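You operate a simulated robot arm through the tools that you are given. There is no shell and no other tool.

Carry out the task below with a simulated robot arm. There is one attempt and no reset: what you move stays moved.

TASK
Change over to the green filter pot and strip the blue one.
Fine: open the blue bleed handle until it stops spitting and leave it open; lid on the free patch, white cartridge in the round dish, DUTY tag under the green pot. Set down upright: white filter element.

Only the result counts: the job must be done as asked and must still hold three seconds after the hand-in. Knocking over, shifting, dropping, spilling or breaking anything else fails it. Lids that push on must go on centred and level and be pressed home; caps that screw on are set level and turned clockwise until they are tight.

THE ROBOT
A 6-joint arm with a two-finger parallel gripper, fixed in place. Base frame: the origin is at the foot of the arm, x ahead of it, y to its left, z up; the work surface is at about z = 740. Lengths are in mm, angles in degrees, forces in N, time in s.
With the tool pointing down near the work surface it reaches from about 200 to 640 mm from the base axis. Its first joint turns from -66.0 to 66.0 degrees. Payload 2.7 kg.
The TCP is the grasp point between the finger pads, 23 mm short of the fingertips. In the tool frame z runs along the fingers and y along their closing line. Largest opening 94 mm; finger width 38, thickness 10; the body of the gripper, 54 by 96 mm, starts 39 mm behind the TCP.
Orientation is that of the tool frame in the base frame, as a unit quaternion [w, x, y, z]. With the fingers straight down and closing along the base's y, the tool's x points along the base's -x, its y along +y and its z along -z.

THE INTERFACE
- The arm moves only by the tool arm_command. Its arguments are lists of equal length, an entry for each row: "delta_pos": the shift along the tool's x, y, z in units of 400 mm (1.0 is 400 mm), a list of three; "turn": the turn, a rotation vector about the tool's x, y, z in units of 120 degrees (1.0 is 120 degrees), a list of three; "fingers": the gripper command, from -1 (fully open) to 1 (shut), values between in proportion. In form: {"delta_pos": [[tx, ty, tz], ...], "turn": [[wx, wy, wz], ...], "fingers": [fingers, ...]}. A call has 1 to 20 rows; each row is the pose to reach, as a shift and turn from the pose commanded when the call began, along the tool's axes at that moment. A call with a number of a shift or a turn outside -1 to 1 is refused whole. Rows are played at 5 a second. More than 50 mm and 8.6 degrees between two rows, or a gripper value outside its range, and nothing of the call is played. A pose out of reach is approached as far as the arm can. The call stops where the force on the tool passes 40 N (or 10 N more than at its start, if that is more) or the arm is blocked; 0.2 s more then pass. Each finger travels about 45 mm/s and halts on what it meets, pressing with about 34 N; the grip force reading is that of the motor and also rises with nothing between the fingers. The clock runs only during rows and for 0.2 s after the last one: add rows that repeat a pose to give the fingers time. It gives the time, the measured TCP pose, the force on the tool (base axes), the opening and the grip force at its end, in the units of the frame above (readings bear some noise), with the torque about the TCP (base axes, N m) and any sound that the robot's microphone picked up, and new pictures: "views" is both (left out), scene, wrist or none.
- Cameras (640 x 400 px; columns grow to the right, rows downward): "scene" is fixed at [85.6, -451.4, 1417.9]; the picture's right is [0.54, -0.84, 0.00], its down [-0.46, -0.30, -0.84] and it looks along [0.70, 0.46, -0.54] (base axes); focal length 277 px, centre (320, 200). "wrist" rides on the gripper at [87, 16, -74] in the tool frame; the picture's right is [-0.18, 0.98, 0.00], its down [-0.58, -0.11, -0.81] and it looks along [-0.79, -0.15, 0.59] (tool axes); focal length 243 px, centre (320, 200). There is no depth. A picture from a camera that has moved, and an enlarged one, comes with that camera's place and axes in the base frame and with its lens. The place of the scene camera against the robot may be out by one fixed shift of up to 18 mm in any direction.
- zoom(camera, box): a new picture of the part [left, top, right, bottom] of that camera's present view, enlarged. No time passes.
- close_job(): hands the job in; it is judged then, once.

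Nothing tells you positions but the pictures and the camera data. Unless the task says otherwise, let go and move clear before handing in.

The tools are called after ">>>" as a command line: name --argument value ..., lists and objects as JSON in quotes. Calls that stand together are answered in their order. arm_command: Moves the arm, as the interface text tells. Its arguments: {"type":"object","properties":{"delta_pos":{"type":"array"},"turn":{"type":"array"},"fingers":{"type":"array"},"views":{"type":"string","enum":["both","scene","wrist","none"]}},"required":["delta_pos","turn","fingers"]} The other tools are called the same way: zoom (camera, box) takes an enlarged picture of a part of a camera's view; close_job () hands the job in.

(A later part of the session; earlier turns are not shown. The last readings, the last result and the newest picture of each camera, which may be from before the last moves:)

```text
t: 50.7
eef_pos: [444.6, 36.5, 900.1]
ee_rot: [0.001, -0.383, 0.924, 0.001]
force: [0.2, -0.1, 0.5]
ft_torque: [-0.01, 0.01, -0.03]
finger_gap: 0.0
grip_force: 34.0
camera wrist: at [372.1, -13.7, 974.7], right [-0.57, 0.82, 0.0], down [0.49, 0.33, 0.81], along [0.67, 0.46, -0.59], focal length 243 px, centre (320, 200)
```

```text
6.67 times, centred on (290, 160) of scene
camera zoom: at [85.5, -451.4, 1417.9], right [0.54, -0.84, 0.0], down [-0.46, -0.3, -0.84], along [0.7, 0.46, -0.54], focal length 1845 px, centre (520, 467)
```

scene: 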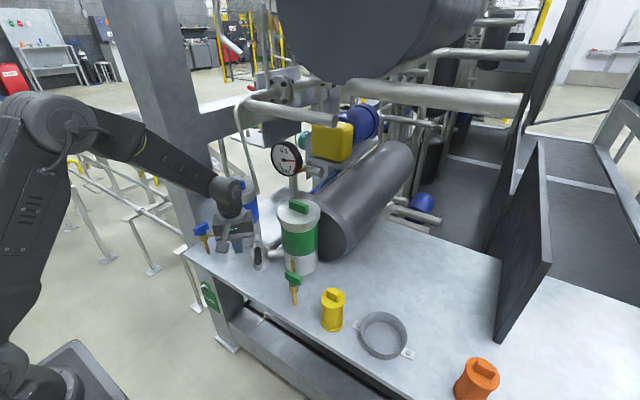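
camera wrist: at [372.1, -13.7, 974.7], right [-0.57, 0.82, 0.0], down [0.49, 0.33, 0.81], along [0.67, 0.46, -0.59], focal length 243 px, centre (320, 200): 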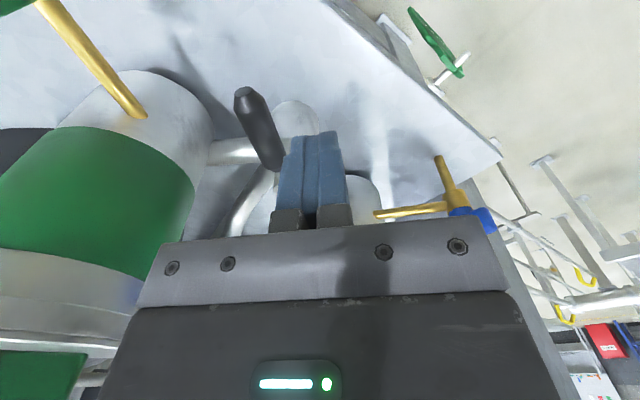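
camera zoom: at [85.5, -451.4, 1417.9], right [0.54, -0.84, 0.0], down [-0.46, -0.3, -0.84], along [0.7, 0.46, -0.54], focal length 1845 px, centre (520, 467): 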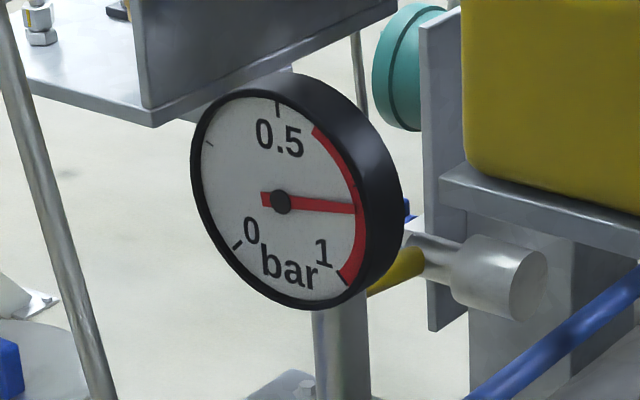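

Spitting has stopped, so the blue pot is isolated and bled, and I'm leaving the handle open. Next is the lid. I put its centre near (580,180,960), with a rod close by at about (605,100,956), so I'll approach with the tool pitched to keep the wrist away from the rod.

>>> arm_command --delta_pos '[[0, 0, -0.09], [-0.03, 0.02, -0.18], [-0.1, 0.07, -0.24], [-0.17, 0.12, -0.29], [-0.23, 0.16, -0.33], [-0.28, 0.195, -0.36], [-0.2985, 0.2088, -0.375], [-0.2985, 0.2088, -0.375]]' --turn '[[0, 0, 0], [0, 0, 0.06], [0, 0, 0.125], [0, 0, 0.19], [0, 0, 0.255], [0, 0, 0.32], [0, 0, 0.375], [0, 0, 0.375]]' --fingers '[1, 0.5, 0, -0.5, -0.7, -0.7, -0.7, -0.7]' --views "both"

```text
t: 52.5
eef_pos: [469.0, 179.4, 1051.2]
ee_rot: [-0.001, 0.0, 1.0, 0.0]
force: [0.5, 0.3, 0.3]
ft_torque: [-0.01, 0.0, 0.05]
finger_gap: 79.9
grip_force: 0.0
camera wrist: at [383.4, 195.9, 1125.1], right [0.18, 0.98, 0.0], down [0.58, -0.11, 0.81], along [0.79, -0.15, -0.59], focal length 243 px, centre (320, 200)
```

scene: 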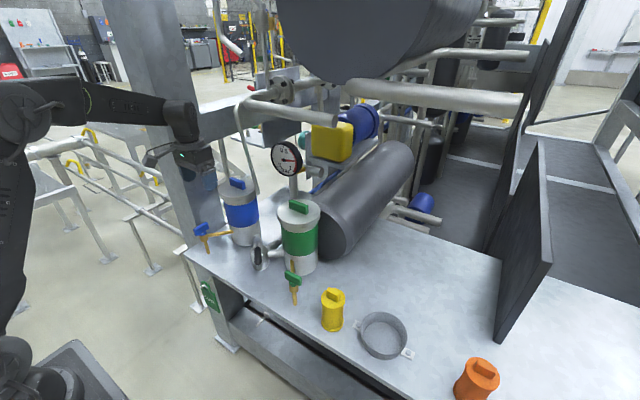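
wrist: 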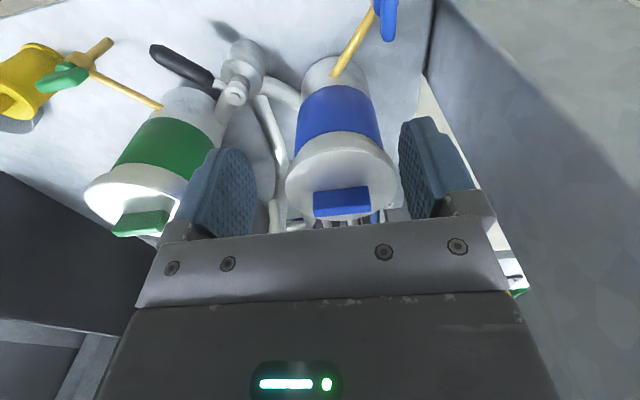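

>>> zoom --camera "wrist" --box '[260, 110, 420, 235]'

>>> zoom --camera "scene" --box '[140, 80, 300, 220]'

```text
3.20 times, centred on (340, 172) of wrist
camera zoom: at [383.4, 195.9, 1125.1], right [0.18, 0.98, 0.0], down [0.58, -0.11, 0.81], along [0.79, -0.15, -0.59], focal length 776 px, centre (256, 288)
```

zoom: 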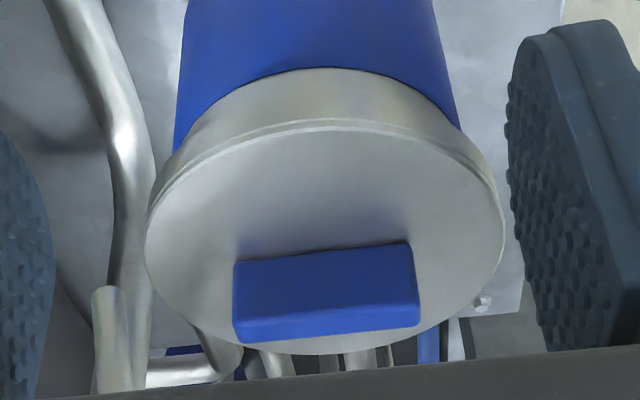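

```text
2.86 times, centred on (220, 150) of scene
camera zoom: at [85.6, -451.4, 1417.9], right [0.54, -0.84, 0.0], down [-0.46, -0.3, -0.84], along [0.7, 0.46, -0.54], focal length 791 px, centre (606, 343)
```

zoom: 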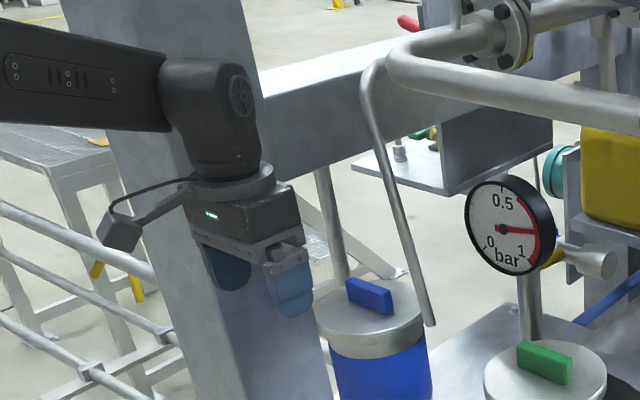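

>>> arm_command --delta_pos '[[-0.04, 0.001, 0.0175], [-0.08, 0.002, 0.035], [-0.1275, 0.002, 0.0525], [-0.1275, 0.002, 0.0525]]' --turn '[[0, -0.0556, 0], [0, -0.1111, 0], [0, -0.1667, 0], [0, -0.1667, 0]]' --fingers '[-0.53, -0.53, -0.53, -0.53]' --views "both"

>>> zoom --camera "wrist" --box '[220, 60, 420, 240]'

```text
t: 53.5
eef_pos: [521.8, 179.9, 1030.6]
ee_rot: [0.174, 0.0, 0.985, 0.0]
force: [-0.5, -0.9, -0.1]
ft_torque: [0.02, 0.02, -0.01]
finger_gap: 72.1
grip_force: 0.1
camera wrist: at [414.9, 196.0, 1069.1], right [0.17, 0.98, 0.06], down [0.27, -0.11, 0.96], along [0.95, -0.15, -0.28], focal length 243 px, centre (320, 200)
```

scene: 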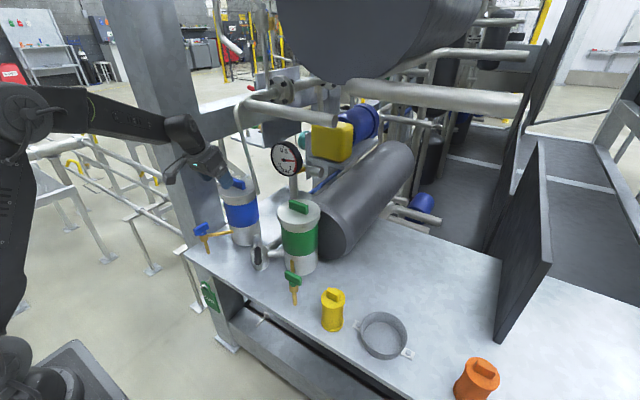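
wrist: 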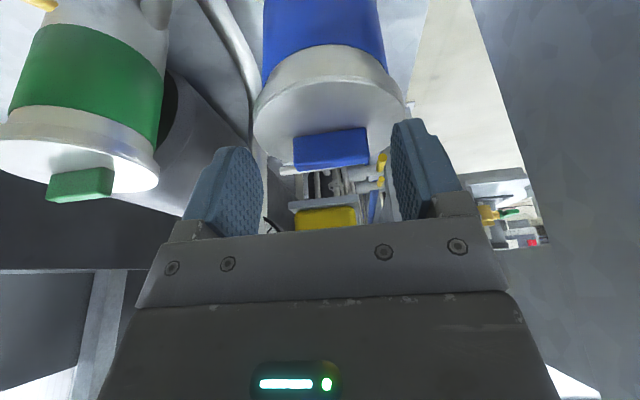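

```text
2.22 times, centred on (320, 150) of wrist
camera zoom: at [414.9, 196.0, 1069.1], right [0.17, 0.98, 0.06], down [0.27, -0.11, 0.96], along [0.95, -0.15, -0.28], focal length 539 px, centre (320, 311)
```

zoom: 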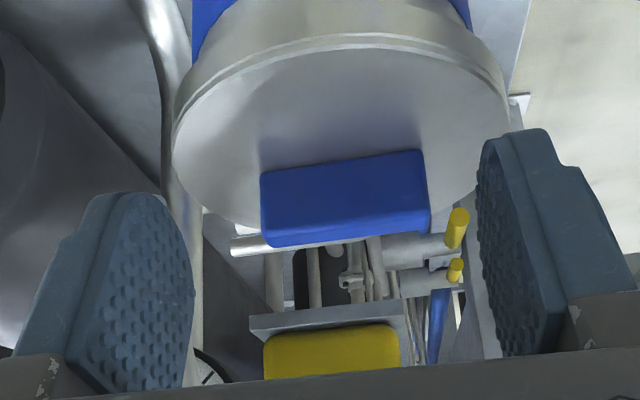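

>>> arm_command --delta_pos '[[-0.074, 0.001, 0.027], [-0.148, 0.001, 0.0539], [-0.138, 0.001, 0.0813], [-0.128, 0.001, 0.1087], [-0.1181, 0.001, 0.1361], [-0.1181, 0.001, 0.1361]]' --turn '[[0, 0, 0], [0, 0, 0], [0, 0, 0], [0, 0, 0], [0, 0, 0], [0, 0, 0]]' --fingers '[-0.53, -0.53, -0.53, -0.53, -0.53, -0.53]' --views "both"

>>> zoom --camera "wrist" --box '[200, 60, 440, 240]'

>>> zoom --camera "scene" --box '[170, 120, 290, 220]'

```text
t: 54.9
eef_pos: [583.5, 181.1, 993.7]
ee_rot: [0.174, 0.001, 0.985, 0.0]
force: [-0.2, 0.7, 0.6]
ft_torque: [-0.01, -0.01, -0.02]
finger_gap: 71.7
grip_force: 0.0
camera wrist: at [477.3, 196.8, 1034.0], right [0.17, 0.98, 0.06], down [0.27, -0.11, 0.96], along [0.95, -0.15, -0.28], focal length 243 px, centre (320, 200)
```

scene: 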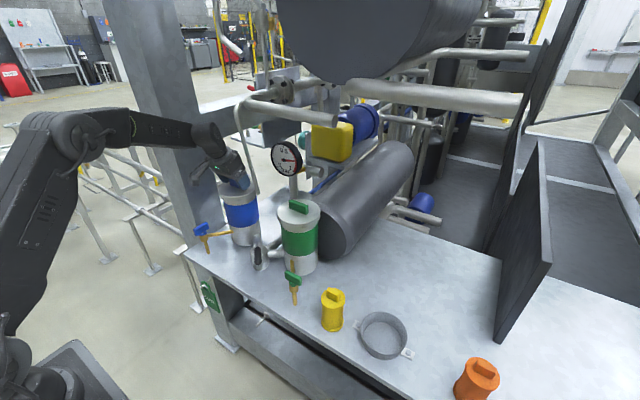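
wrist: 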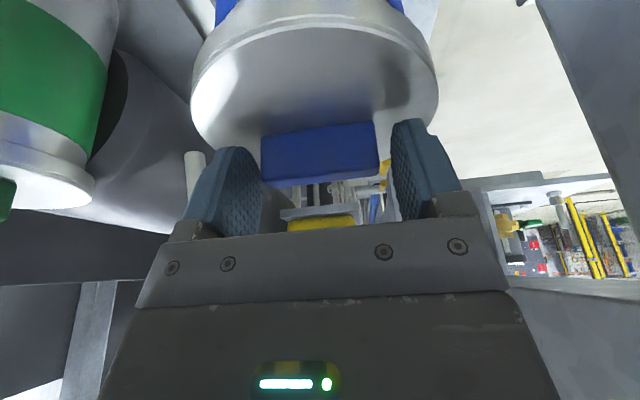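

```text
2.22 times, centred on (320, 150) of wrist
camera zoom: at [477.3, 196.8, 1034.0], right [0.17, 0.98, 0.06], down [0.27, -0.11, 0.96], along [0.95, -0.15, -0.28], focal length 539 px, centre (320, 311)
```

zoom: 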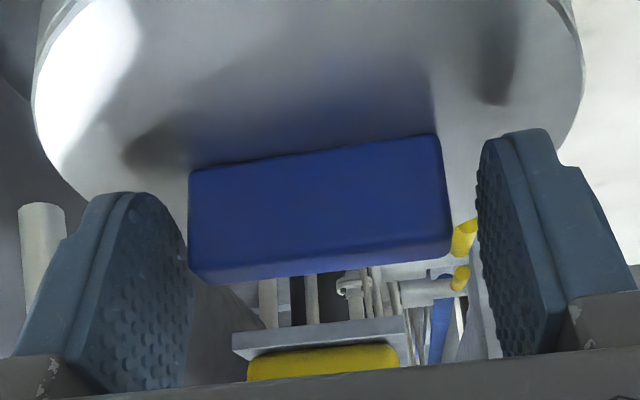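

```text
4.00 times, centred on (230, 170) of scene
camera zoom: at [85.6, -451.4, 1417.9], right [0.54, -0.84, 0.0], down [-0.46, -0.3, -0.84], along [0.7, 0.46, -0.54], focal length 1107 px, centre (680, 320)
```

zoom: 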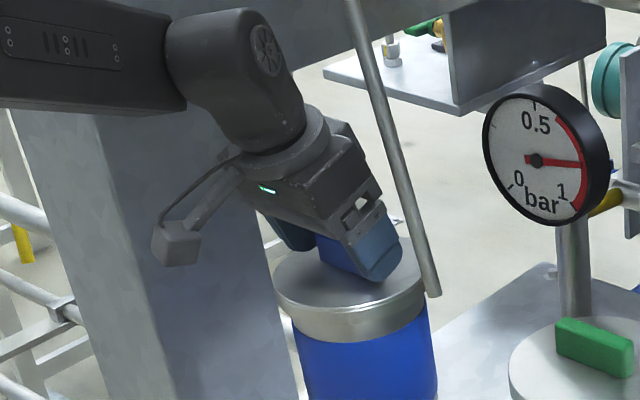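

>>> arm_command --delta_pos '[[0, 0, 0], [0, 0, 0], [0, 0, 0], [0, 0, 0]]' --turn '[[0, 0, 0], [0, 0, 0], [0, 0, 0], [0, 0, 0]]' --fingers '[1, 1, 1, 1]' --views "wrist"

```text
t: 55.9
eef_pos: [583.8, 180.5, 994.7]
ee_rot: [0.174, 0.0, 0.985, -0.001]
force: [-1.1, -8.1, -0.7]
ft_torque: [-0.25, -0.03, -0.14]
finger_gap: 59.8
grip_force: 33.9
camera wrist: at [477.4, 196.1, 1034.1], right [0.17, 0.98, 0.06], down [0.27, -0.11, 0.96], along [0.95, -0.15, -0.29], focal length 243 px, centre (320, 200)
```

wrist: 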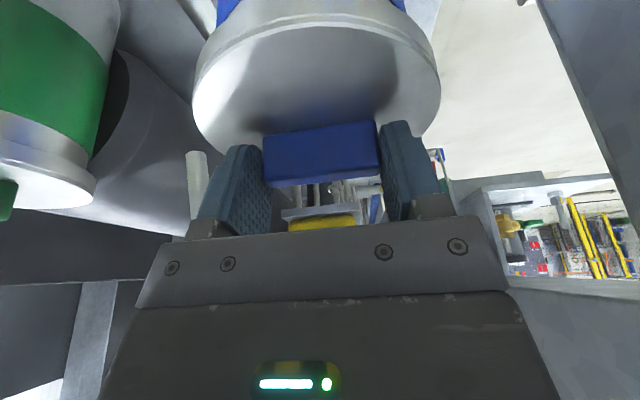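

>>> arm_command --delta_pos '[[-0.0026, 0, -0.007], [-0.0051, 0, -0.0141], [-0.0086, 0, -0.0235], [-0.0128, 0, -0.0352], [-0.0171, 0, -0.047], [-0.0171, 0, -0.047]]' --turn '[[0, 0, 0], [0, 0, 0], [0, 0, 0], [0, 0, 0], [0, 0, 0], [0, 0, 0]]' --fingers '[1, 1, 1, 1, 1, 1]' --views "both"

>>> zoom --camera "scene" --box '[170, 120, 290, 260]'

```text
t: 57.3
eef_pos: [583.4, 182.0, 1014.9]
ee_rot: [0.175, -0.001, 0.985, 0.001]
force: [-0.3, -0.5, 0.0]
ft_torque: [-0.03, 0.01, 0.04]
finger_gap: 0.0
grip_force: 34.3
camera wrist: at [477.3, 198.1, 1054.6], right [0.17, 0.98, 0.06], down [0.27, -0.11, 0.96], along [0.95, -0.15, -0.28], focal length 243 px, centre (320, 200)
```

scene: 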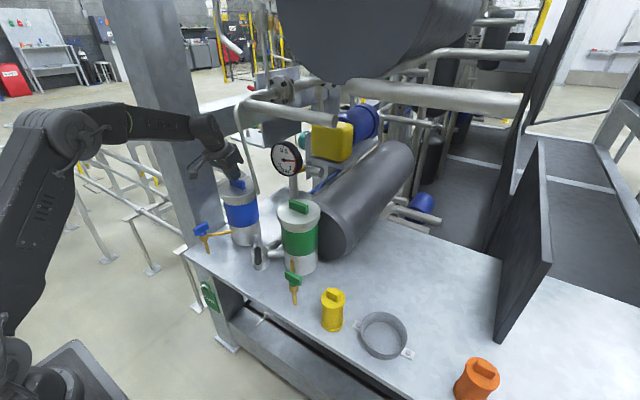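
wrist: 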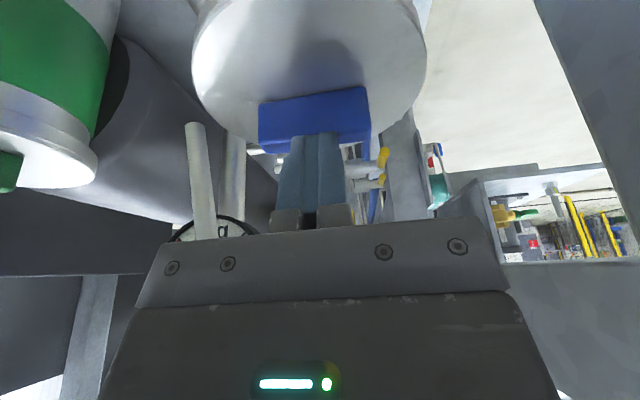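

```text
2.86 times, centred on (230, 190) of scene
camera zoom: at [85.6, -451.4, 1417.9], right [0.54, -0.84, 0.0], down [-0.46, -0.3, -0.84], along [0.7, 0.46, -0.54], focal length 791 px, centre (577, 229)
```

zoom: 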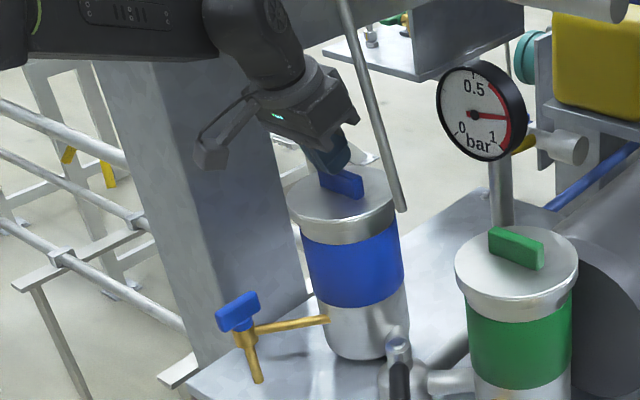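

The lid won't pull straight off; the fingers slid off the bar. It is probably threaded or a twist lock, so I'll re-grip across the bar's thickness and try turning it anticlockwise. I'm backing off and yawing the tool first.

>>> arm_command --delta_pos '[[0.07, -0.018, -0.065], [0.14, -0.037, -0.13], [0.2045, -0.055, -0.194], [0.2045, -0.055, -0.194], [0.2045, -0.055, -0.194], [0.2045, -0.055, -0.194], [0.2045, -0.055, -0.194], [0.2045, -0.055, -0.194], [0.2045, -0.055, -0.194], [0.2045, -0.055, -0.194], [0.2045, -0.055, -0.194], [0.2045, -0.055, -0.194], [0.2045, -0.055, -0.194], [0.2045, -0.055, -0.194], [0.2045, -0.055, -0.194]]' --turn '[[0, 0, 0], [0, 0, 0], [0, 0, 0], [0.0233, 0, 0.0641], [0.0466, 0, 0.1281], [0.07, 0, 0.1922], [0.0933, 0, 0.2563], [0.1166, 0, 0.3204], [0.1399, 0, 0.3844], [0.1632, 0, 0.4485], [0.1865, 0, 0.5126], [0.2099, 0, 0.5767], [0.2332, 0, 0.6407], [0.2565, 0, 0.7048], [0.2565, 0, 0.7048]]' --fingers '[0.5, 0.0, 0.0, 0.0, 0.0, 0.0, 0.0, 0.0, 0.0, 0.0, 0.0, 0.0, 0.0, 0.0, 0.0]' --views "both"

```text
t: 60.5
eef_pos: [479.7, 160.7, 1060.1]
ee_rot: [0.123, 0.697, 0.696, -0.123]
force: [0.1, 0.2, 1.1]
ft_torque: [-0.05, 0.0, 0.01]
finger_gap: 47.0
grip_force: 0.1
camera wrist: at [497.0, 266.4, 1099.0], right [0.98, -0.17, 0.06], down [-0.11, -0.27, 0.96], along [-0.15, -0.95, -0.29], focal length 243 px, centre (320, 200)
```

scene: 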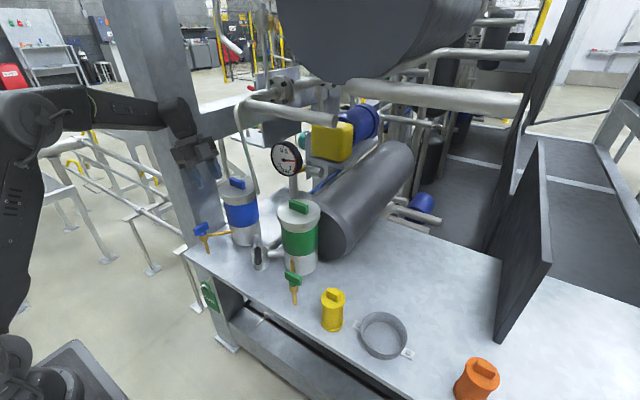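
wrist: 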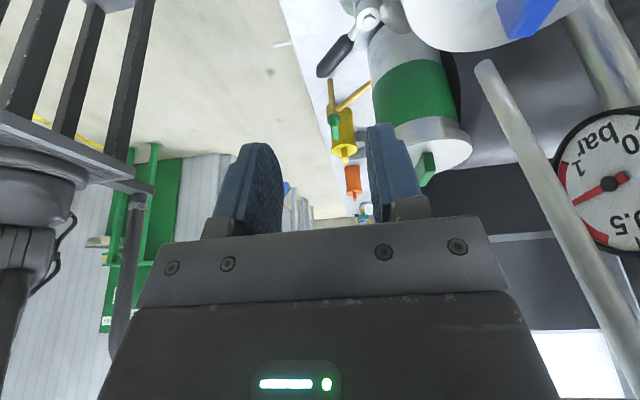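

>>> arm_command --delta_pos '[[0.02, 0.075, 0.006], [0.04, 0.15, 0.012], [0.06, 0.22, 0.018], [0.0795, 0.2833, 0.0243], [0.0795, 0.2833, 0.0243]]' --turn '[[0, 0, 0], [0, 0, 0], [0, 0, 0], [0, 0, 0], [0, 0, 0]]' --fingers '[0, 0, 0, 0, 0]' --views "both"

>>> zoom --camera "wrist" --box '[220, 40, 420, 220]'

```text
t: 61.7
eef_pos: [580.5, 181.4, 1035.5]
ee_rot: [0.123, 0.697, 0.696, -0.122]
force: [0.2, 0.4, 0.0]
ft_torque: [-0.01, -0.01, 0.02]
finger_gap: 47.1
grip_force: 0.0
out of reach, approached as far as the arm can: row 4, 5
camera wrist: at [597.6, 288.3, 1074.3], right [0.98, -0.17, 0.06], down [-0.11, -0.27, 0.96], along [-0.15, -0.95, -0.28], focal length 243 px, centre (320, 200)
```

scene: 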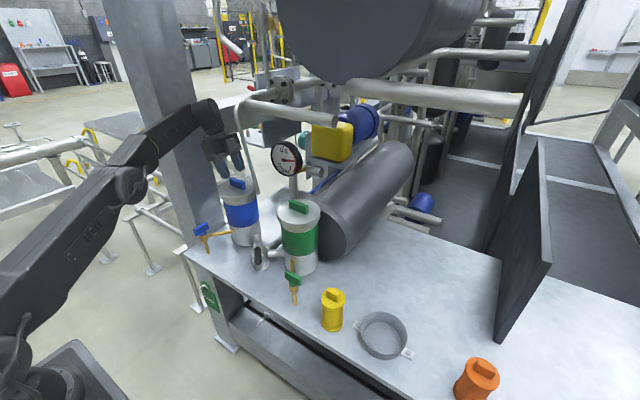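
wrist: 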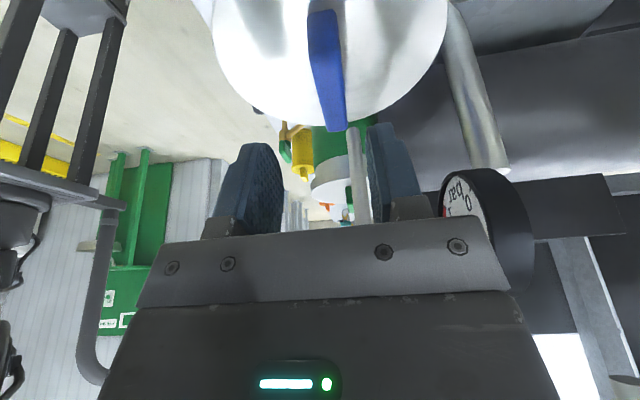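

```text
2.22 times, centred on (320, 130) of wrist
camera zoom: at [597.6, 288.3, 1074.3], right [0.98, -0.17, 0.06], down [-0.11, -0.27, 0.96], along [-0.15, -0.95, -0.28], focal length 539 px, centre (320, 356)
```

zoom: 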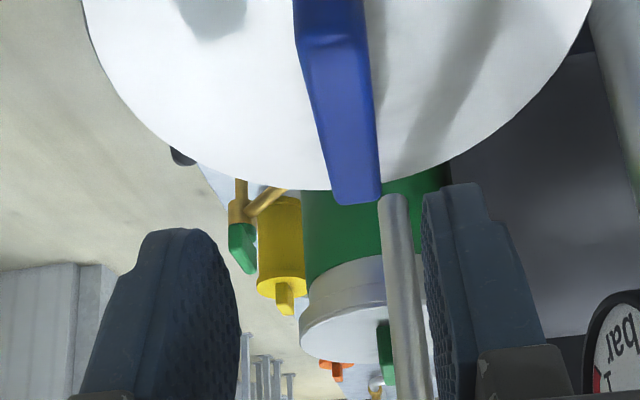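

>>> arm_command --delta_pos '[[0, 0, 0], [0, 0, 0], [0.0054, 0.0262, -0.002], [0.0054, 0.0262, -0.002]]' --turn '[[0, 0.0417, 0], [0, 0.0833, 0], [0, 0.0833, 0], [0, 0.0833, 0]]' --fingers '[0, 0, 0, 0]' --views "both"

>>> zoom --camera "wrist" --box '[220, 20, 420, 200]'

```text
t: 62.7
eef_pos: [589.0, 183.2, 1036.1]
ee_rot: [0.061, 0.704, 0.705, -0.061]
force: [-0.3, -0.4, -0.3]
ft_torque: [-0.01, 0.01, -0.03]
finger_gap: 46.7
grip_force: 0.1
out of reach, approached as far as the arm can: row 3
camera wrist: at [605.3, 281.2, 1094.1], right [0.98, -0.18, 0.03], down [-0.11, -0.43, 0.89], along [-0.15, -0.88, -0.45], focal length 243 px, centre (320, 200)
```

scene: 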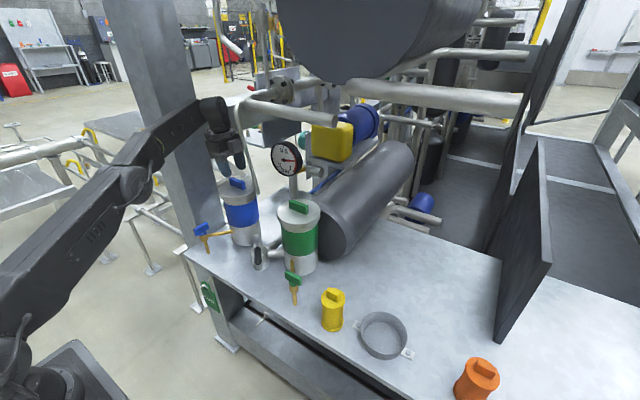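
wrist: 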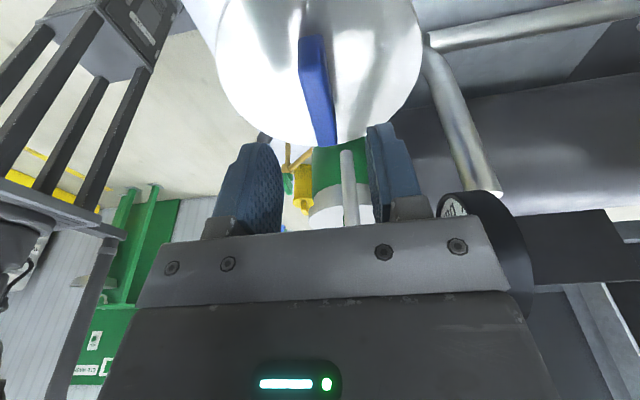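

```text
2.22 times, centred on (320, 110) of wrist
camera zoom: at [605.3, 281.2, 1094.1], right [0.98, -0.18, 0.03], down [-0.11, -0.43, 0.89], along [-0.15, -0.88, -0.45], focal length 539 px, centre (320, 400)
```

zoom: 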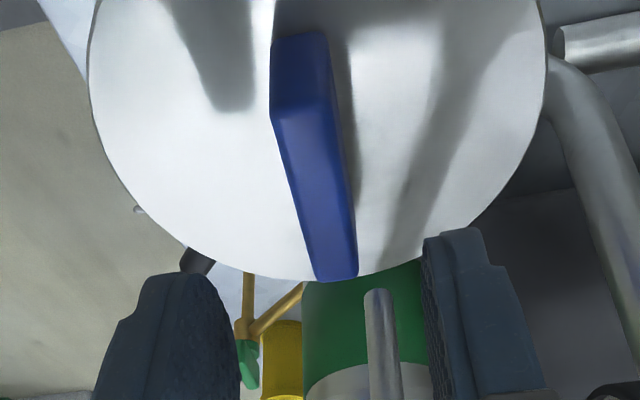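

>>> arm_command --delta_pos '[[0.005, 0.002, 0.027], [0.01, 0.003, 0.054], [0.015, 0.004, 0.081], [0.0203, 0.004, 0.108], [0.0203, 0.004, 0.108], [0.0203, 0.004, 0.108], [0.0203, 0.004, 0.108]]' --turn '[[0, 0, 0], [0, 0, 0], [0, 0, 0], [0, 0, 0], [0, 0, 0], [0, 0, 0], [0, 0, 0]]' --fingers '[0, 0, 0, 0, 0, 1, 1]' --views "both"

```text
t: 64.3
eef_pos: [589.9, 184.3, 992.3]
ee_rot: [0.059, 0.705, 0.704, -0.065]
force: [-26.6, -3.8, 3.5]
ft_torque: [0.08, -0.01, -0.85]
finger_gap: 14.0
grip_force: 23.5
camera wrist: at [607.7, 282.9, 1049.6], right [0.98, -0.18, 0.03], down [-0.1, -0.43, 0.9], along [-0.15, -0.88, -0.44], focal length 243 px, centre (320, 200)
```

scene: 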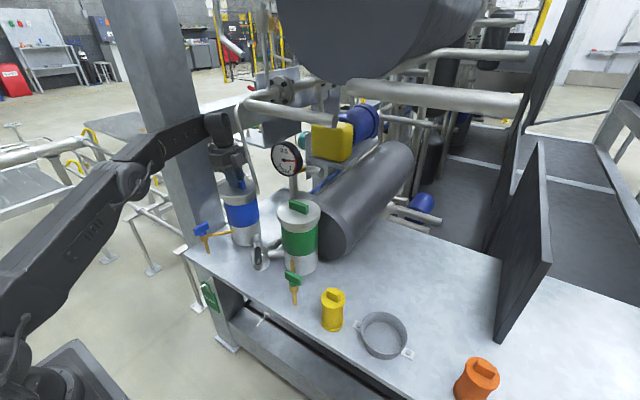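
wrist: 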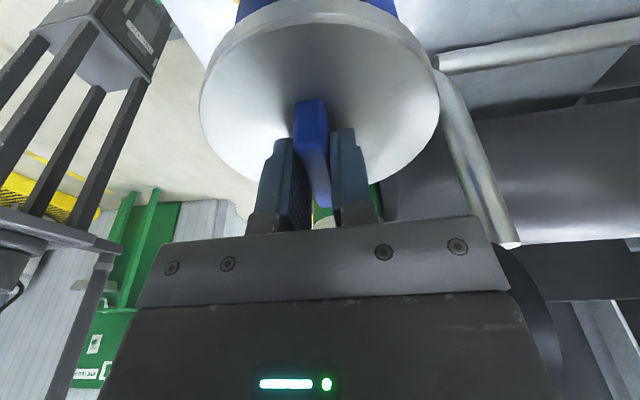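

>>> arm_command --delta_pos '[[0, -0.005, 0], [0, -0.005, 0], [0, -0.006, 0], [0, -0.007, 0], [0, -0.008, 0], [0, -0.009, 0], [0, -0.009, 0]]' --turn '[[0, 0, 0], [0, 0, 0], [-0.0087, 0, -0.0493], [-0.0174, 0, -0.0985], [-0.026, 0, -0.1478], [-0.0347, 0, -0.197], [-0.0347, 0, -0.197]]' --fingers '[1, 1, 1, 1, 1, 1, 1]' --views "both"

>>> zoom --camera "scene" --box '[170, 120, 290, 220]'

```text
t: 65.9
eef_pos: [589.5, 183.4, 993.0]
ee_rot: [0.073, 0.544, 0.835, -0.046]
force: [6.0, -7.7, -0.8]
ft_torque: [0.86, 0.57, -2.24]
finger_gap: 32.8
grip_force: 33.9
camera wrist: at [565.2, 279.6, 1050.1], right [0.97, 0.23, 0.03], down [0.07, -0.44, 0.89], along [0.22, -0.87, -0.45], focal length 243 px, centre (320, 200)
```

scene: 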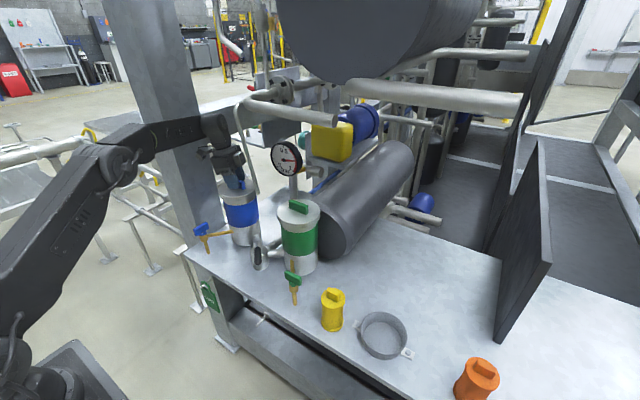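
wrist: 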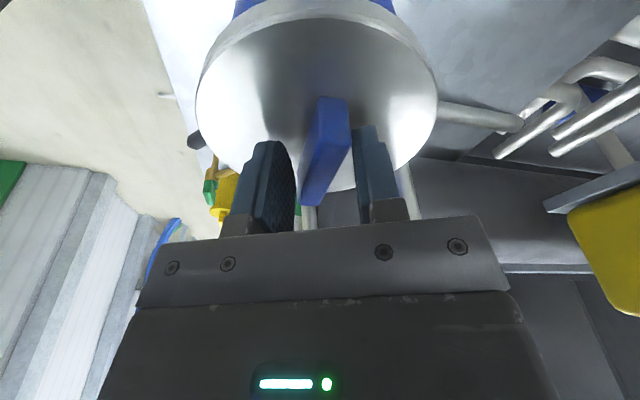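

```text
4.00 times, centred on (230, 170) of scene
camera zoom: at [85.8, -451.6, 1417.8], right [0.54, -0.84, 0.0], down [-0.46, -0.3, -0.84], along [0.7, 0.46, -0.54], focal length 1107 px, centre (680, 320)
```

zoom: 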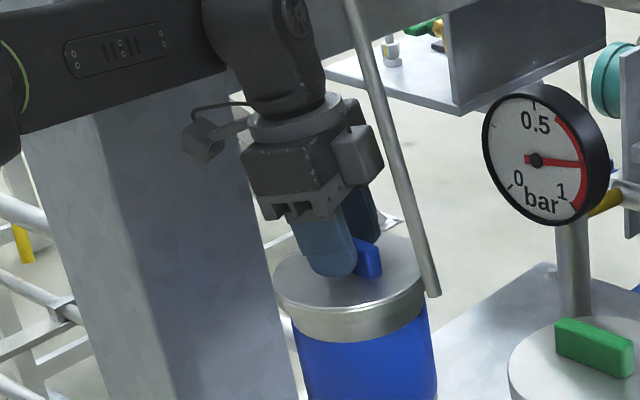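

>>> zoom --camera "scene" --box '[170, 200, 290, 290]'

>>> zoom --camera "wrist" --box '[180, 0, 460, 220]'

```text
4.44 times, centred on (230, 245) of scene
camera zoom: at [85.8, -451.6, 1417.8], right [0.54, -0.84, 0.0], down [-0.46, -0.3, -0.84], along [0.7, 0.46, -0.54], focal length 1230 px, centre (720, 0)
```

zoom: 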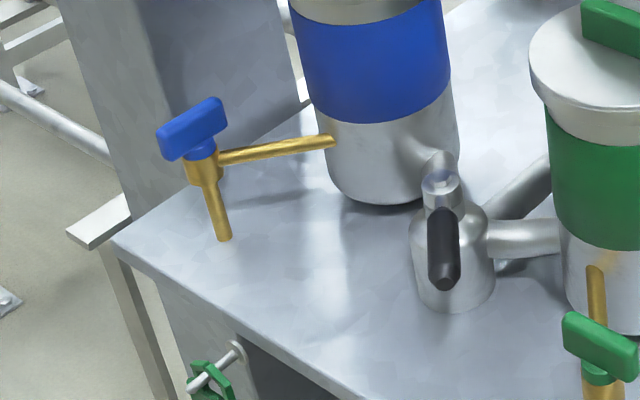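

```text
1.82 times, centred on (320, 110) of wrist
camera zoom: at [565.2, 279.6, 1050.1], right [0.97, 0.23, 0.03], down [0.07, -0.44, 0.89], along [0.22, -0.87, -0.45], focal length 441 px, centre (320, 364)
```

zoom: 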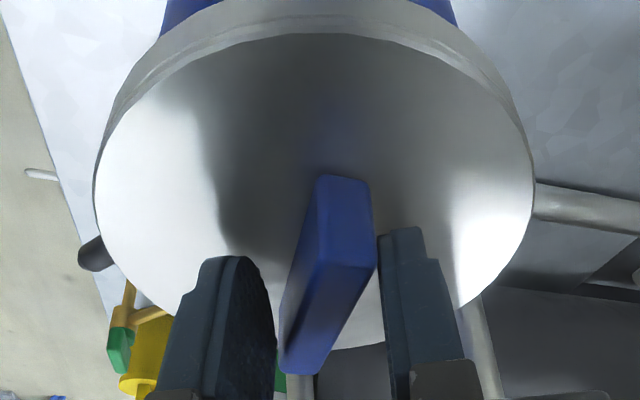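

>>> arm_command --delta_pos '[[0, 0, 0], [0, 0, 0], [0, 0, 0], [0, 0, 0], [0, 0, 0], [0, 0, 0], [0, 0, 0]]' --turn '[[0.0116, 0, 0.0657], [0.0231, 0, 0.1313], [0.0347, 0, 0.197], [0.0347, 0, 0.197], [0.0347, 0, 0.197], [0.0347, 0, 0.197], [0.0347, 0, 0.197]]' --fingers '[0.2, 0.2, 0.2, 1, 1, 1, 1]' --views "wrist"

```text
t: 67.5
eef_pos: [590.4, 185.8, 992.6]
ee_rot: [0.063, 0.705, 0.704, -0.06]
force: [24.2, 6.1, -0.1]
ft_torque: [-0.18, -0.12, -1.22]
finger_gap: 14.1
grip_force: 34.1
camera wrist: at [606.6, 283.0, 1050.7], right [0.98, -0.18, 0.04], down [-0.11, -0.43, 0.89], along [-0.15, -0.88, -0.45], focal length 243 px, centre (320, 200)
```

wrist: 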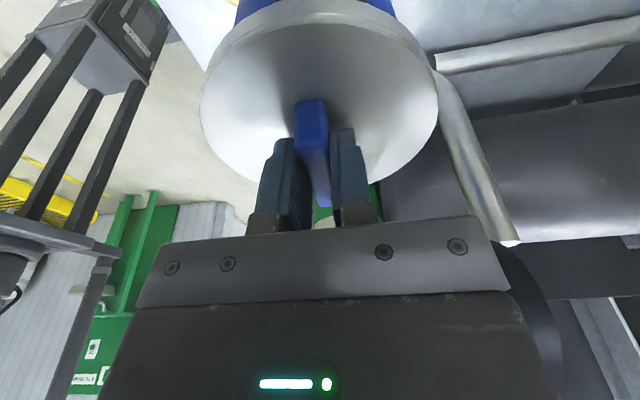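

>>> arm_command --delta_pos '[[0, 0.0045, 0], [-0.0009, 0.0045, -0.0049], [-0.0009, 0.0045, -0.0049]]' --turn '[[0, 0, 0], [0, 0, 0], [0, 0, 0]]' --fingers '[1, 1, 1]' --views "none"

```text
t: 68.3
eef_pos: [591.1, 185.6, 993.6]
ee_rot: [0.061, 0.703, 0.706, -0.062]
force: [0.6, -0.3, 0.1]
ft_torque: [0.0, -0.01, -0.03]
finger_gap: 13.9
grip_force: 33.6
```

>>> arm_command --delta_pos '[[-0.0013, 0, -0.0074], [-0.0026, 0, -0.0148], [-0.0026, 0, -0.0148]]' --turn '[[0, 0, 0], [0, 0, 0], [0, 0, 0]]' --fingers '[1, 1, 1]' --views "both"

>>> zoom --camera "scene" --box '[170, 120, 290, 220]'

>>> zoom --camera "wrist" --box '[180, 0, 460, 220]'

```text
t: 69.1
eef_pos: [591.0, 185.5, 1000.4]
ee_rot: [0.062, 0.705, 0.704, -0.062]
force: [-0.7, -0.5, -3.6]
ft_torque: [0.0, 0.0, -0.01]
finger_gap: 13.8
grip_force: 34.5
camera wrist: at [607.0, 282.7, 1058.0], right [0.98, -0.18, 0.03], down [-0.11, -0.43, 0.89], along [-0.15, -0.88, -0.45], focal length 243 px, centre (320, 200)
```

scene: 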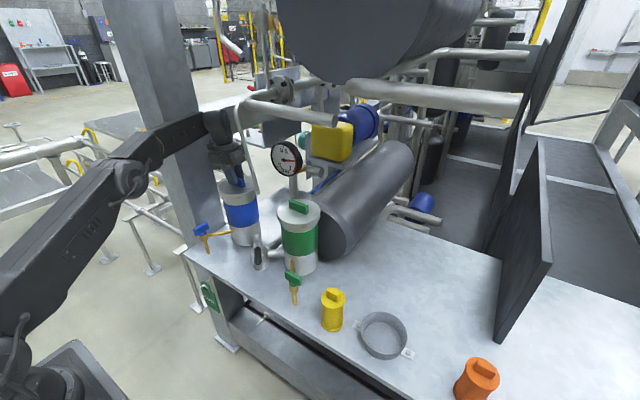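
wrist: 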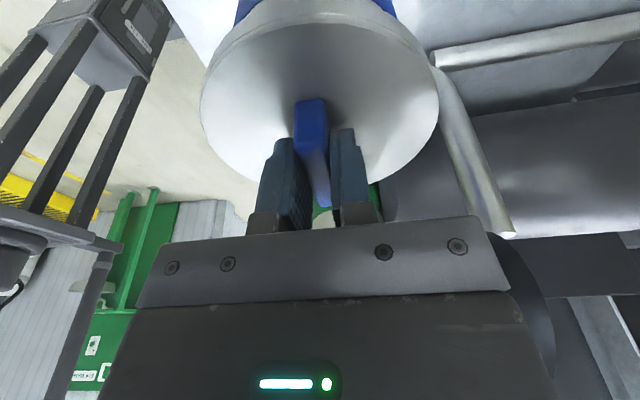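

```text
4.00 times, centred on (230, 170) of scene
camera zoom: at [85.6, -451.4, 1417.9], right [0.54, -0.84, 0.0], down [-0.46, -0.3, -0.84], along [0.7, 0.46, -0.54], focal length 1107 px, centre (680, 320)
```

zoom: 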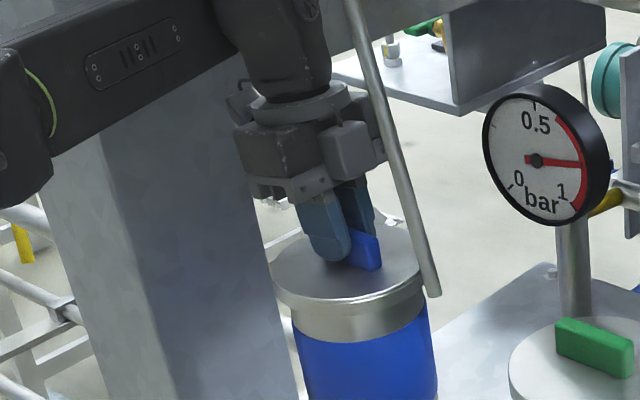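

```text
1.82 times, centred on (320, 110) of wrist
camera zoom: at [607.0, 282.7, 1058.0], right [0.98, -0.18, 0.03], down [-0.11, -0.43, 0.89], along [-0.15, -0.88, -0.45], focal length 441 px, centre (320, 364)
```

zoom: 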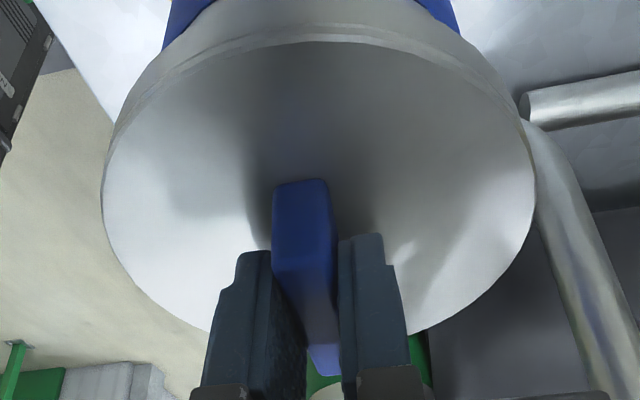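

The lid has come free: it is riding in the grip with about 3.6 N of weight. I'll lift a little more, then draw it away from the rod.

>>> arm_command --delta_pos '[[-0.0036, 0, -0.0205], [-0.0072, 0, -0.041], [-0.0109, 0, -0.0616], [-0.0109, 0, -0.0616]]' --turn '[[0, 0, 0], [0, 0, 0], [0, 0, 0], [0, 0, 0]]' --fingers '[1, 1, 1, 1]' --views "both"

>>> zoom --camera "scene" --box '[170, 120, 290, 220]'

```text
t: 70.1
eef_pos: [591.3, 183.7, 1025.2]
ee_rot: [0.062, 0.704, 0.704, -0.062]
force: [0.3, -0.2, -2.8]
ft_torque: [-0.01, 0.02, 0.03]
finger_gap: 13.7
grip_force: 33.8
camera wrist: at [606.9, 282.1, 1082.9], right [0.98, -0.18, 0.03], down [-0.11, -0.43, 0.89], along [-0.15, -0.88, -0.45], focal length 243 px, centre (320, 200)
```

scene: 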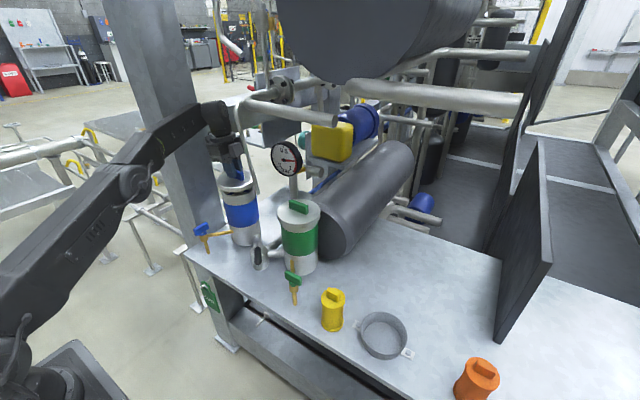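
wrist: 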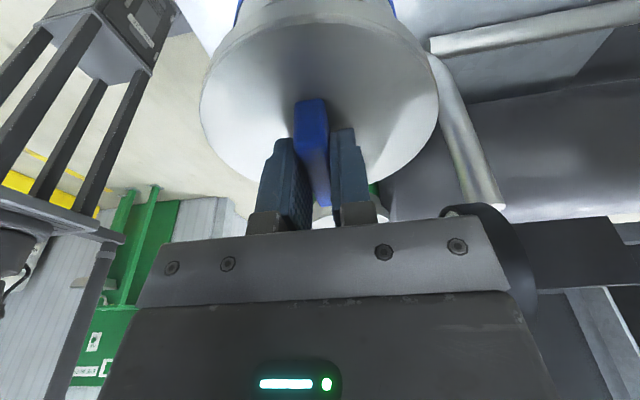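

```text
4.00 times, centred on (230, 170) of scene
camera zoom: at [85.6, -451.4, 1417.9], right [0.54, -0.84, 0.0], down [-0.46, -0.3, -0.84], along [0.7, 0.46, -0.54], focal length 1107 px, centre (680, 320)
```

zoom: 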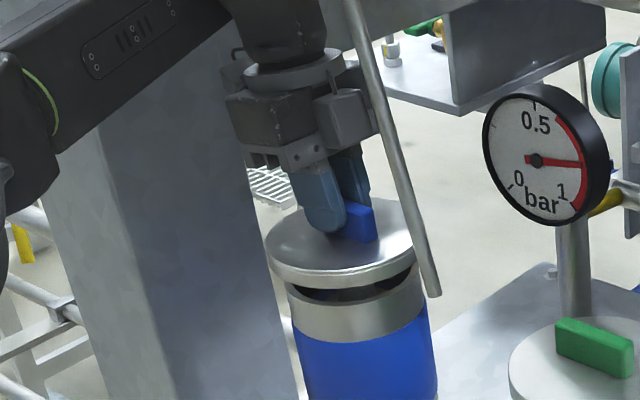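

>>> arm_command --delta_pos '[[0.003, -0.0875, -0.0005], [0.006, -0.175, -0.001], [0.009, -0.2625, -0.0015], [0.0123, -0.35, -0.002], [0.0123, -0.35, -0.002], [0.0123, -0.35, -0.002], [0.0123, -0.35, -0.002], [0.0123, -0.35, -0.002], [0.0123, -0.35, -0.002], [0.0123, -0.35, -0.002], [0.0123, -0.35, -0.002], [0.0123, -0.35, -0.002], [0.0123, -0.35, -0.002], [0.0123, -0.35, -0.002], [0.0123, -0.35, -0.002], [0.0123, -0.35, -0.002], [0.0123, -0.35, -0.002]]' --turn '[[0, 0, 0], [0, 0, 0], [0, 0, 0], [0, 0, 0], [-0.0109, 0, -0.0616], [-0.0217, 0, -0.1231], [-0.0326, 0, -0.1847], [-0.0434, 0, -0.2463], [-0.0543, 0, -0.3078], [-0.0651, 0, -0.3694], [-0.076, 0, -0.431], [-0.0868, 0, -0.4925], [-0.0977, 0, -0.5541], [-0.1085, 0, -0.6157], [-0.1194, 0, -0.6772], [-0.1302, 0, -0.7388], [-0.1302, 0, -0.7388]]' --fingers '[1, 1, 1, 1, 1, 1, 1, 1, 1, 1, 1, 1, 1, 1, 1, 1, 1]' --views "both"

>>> zoom --camera "scene" --box '[150, 120, 290, 240]'

```text
t: 73.7
eef_pos: [450.3, 190.2, 1023.9]
ee_rot: [0.087, -0.001, 0.996, 0.0]
force: [0.0, -0.9, -2.9]
ft_torque: [-0.01, 0.0, 0.0]
finger_gap: 13.8
grip_force: 34.6
camera wrist: at [352.6, 205.1, 1082.1], right [0.18, 0.98, 0.03], down [0.43, -0.11, 0.9], along [0.88, -0.15, -0.44], focal length 243 px, centre (320, 200)
```

scene: 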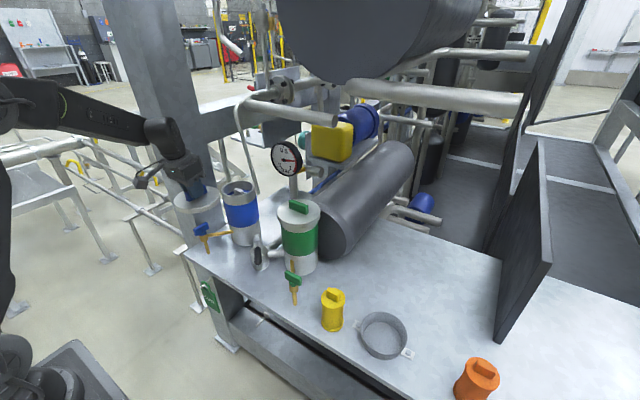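
wrist: 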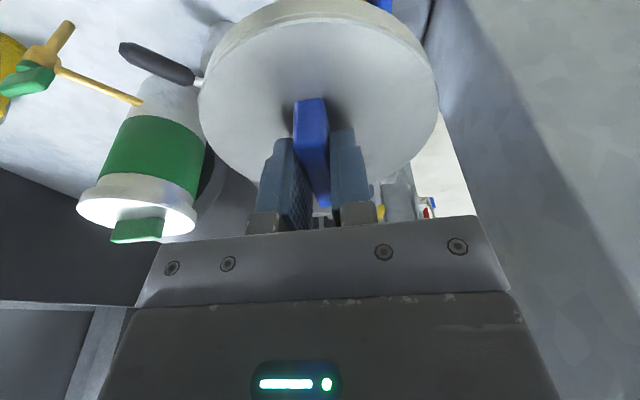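

```text
3.33 times, centred on (220, 180) of scene
camera zoom: at [85.6, -451.4, 1417.9], right [0.54, -0.84, 0.0], down [-0.46, -0.3, -0.84], along [0.7, 0.46, -0.54], focal length 923 px, centre (653, 267)
```

zoom: 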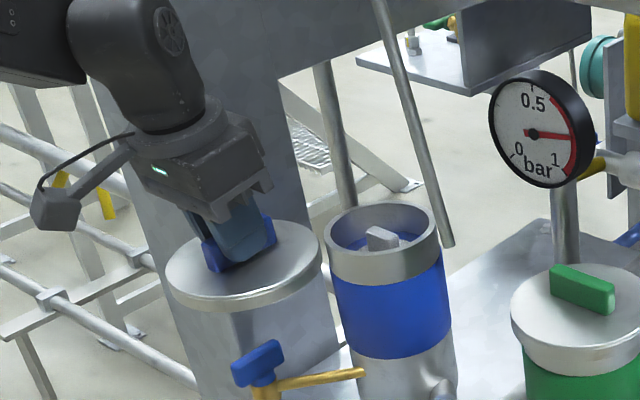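

The lid is in hand and the white element with a block handle is visible inside the pot. I'll carry the lid across at x≈450, keeping it above everything, towards the free patch.

>>> arm_command --delta_pos '[[0.001, -0.07, 0.005], [0.002, -0.16, 0.01], [0.003, -0.25, 0.015], [0.004, -0.34, 0.02], [0.005, -0.43, 0.025], [0.006, -0.52, 0.03], [0.007, -0.61, 0.035], [0.008, -0.7, 0.04], [0.009, -0.79, 0.045], [0.01, -0.88, 0.052], [0.0104, -0.95, 0.057], [0.0104, -0.975, 0.059], [0.0104, -0.975, 0.059]]' --turn '[[0, 0, 0], [0, 0, 0], [0, 0, 0], [0, 0, 0], [0, 0, 0], [0, 0, 0], [0, 0, 0], [0, 0, 0], [0, 0, 0], [0, 0, 0], [0, 0, 0], [0, 0, 0], [0, 0, 0]]' --fingers '[1, 1, 1, 1, 1, 1, 1, 1, 1, 1, 1, 1, 1]' --views "both"

```text
t: 76.5
eef_pos: [449.8, -202.0, 999.6]
ee_rot: [0.087, -0.001, 0.996, 0.0]
force: [0.3, 0.2, -2.8]
ft_torque: [-0.01, -0.01, 0.02]
finger_gap: 14.0
grip_force: 33.5
camera wrist: at [352.5, -185.8, 1057.9], right [0.18, 0.98, 0.03], down [0.43, -0.11, 0.89], along [0.88, -0.15, -0.45], focal length 243 px, centre (320, 200)
```

scene: 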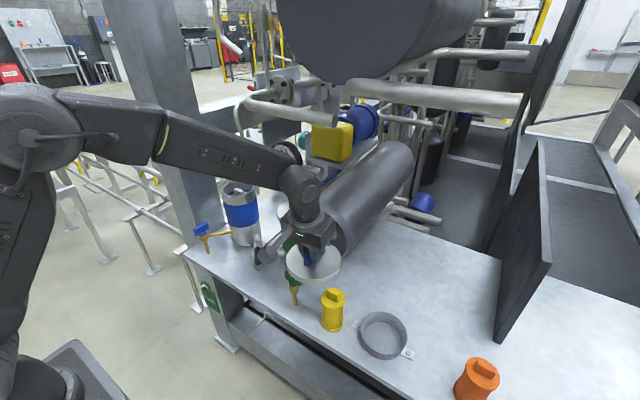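
wrist: 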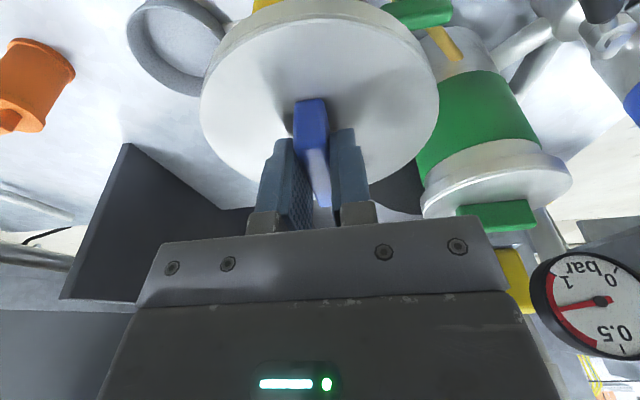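

>>> arm_command --delta_pos '[[-0.075, 0.001, 0.035], [-0.15, 0.002, 0.075], [-0.225, 0.004, 0.115], [-0.296, 0.005, 0.154], [-0.296, 0.005, 0.154]]' --turn '[[0, 0, 0], [0, 0, 0], [0, 0, 0], [0, 0, 0], [0, 0, 0]]' --fingers '[1, 1, 1, 1, 1]' --views "both"

>>> zoom --camera "scene" --box '[270, 170, 430, 350]'

```text
t: 77.7
eef_pos: [579.0, -200.2, 960.0]
ee_rot: [0.087, -0.001, 0.996, 0.0]
force: [0.0, -0.7, -2.2]
ft_torque: [0.01, -0.01, 0.01]
finger_gap: 13.7
grip_force: 33.6
camera wrist: at [481.2, -183.5, 1018.0], right [0.18, 0.98, 0.03], down [0.43, -0.11, 0.89], along [0.88, -0.15, -0.45], focal length 243 px, centre (320, 200)
```

scene: 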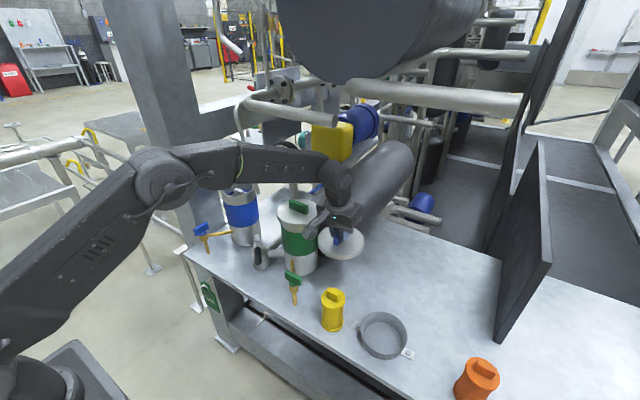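
wrist: 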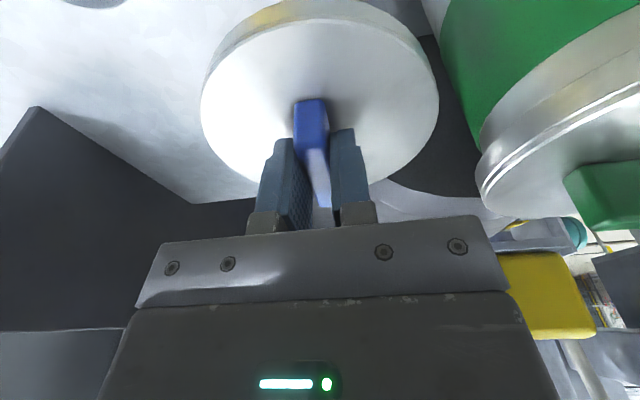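

```text
2.22 times, centred on (350, 260) of scene
camera zoom: at [85.6, -451.4, 1417.9], right [0.54, -0.84, 0.0], down [-0.46, -0.3, -0.84], along [0.7, 0.46, -0.54], focal length 615 px, centre (253, 67)
```

zoom: 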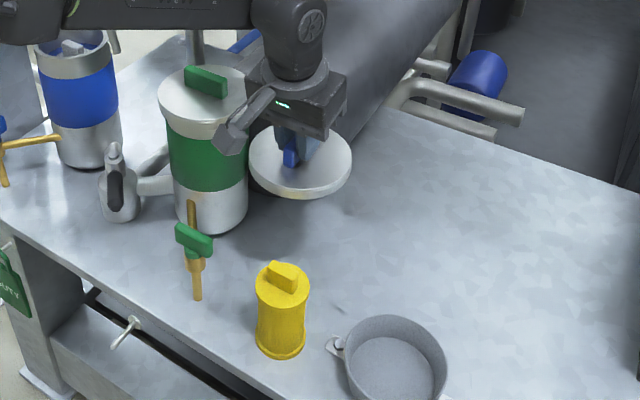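

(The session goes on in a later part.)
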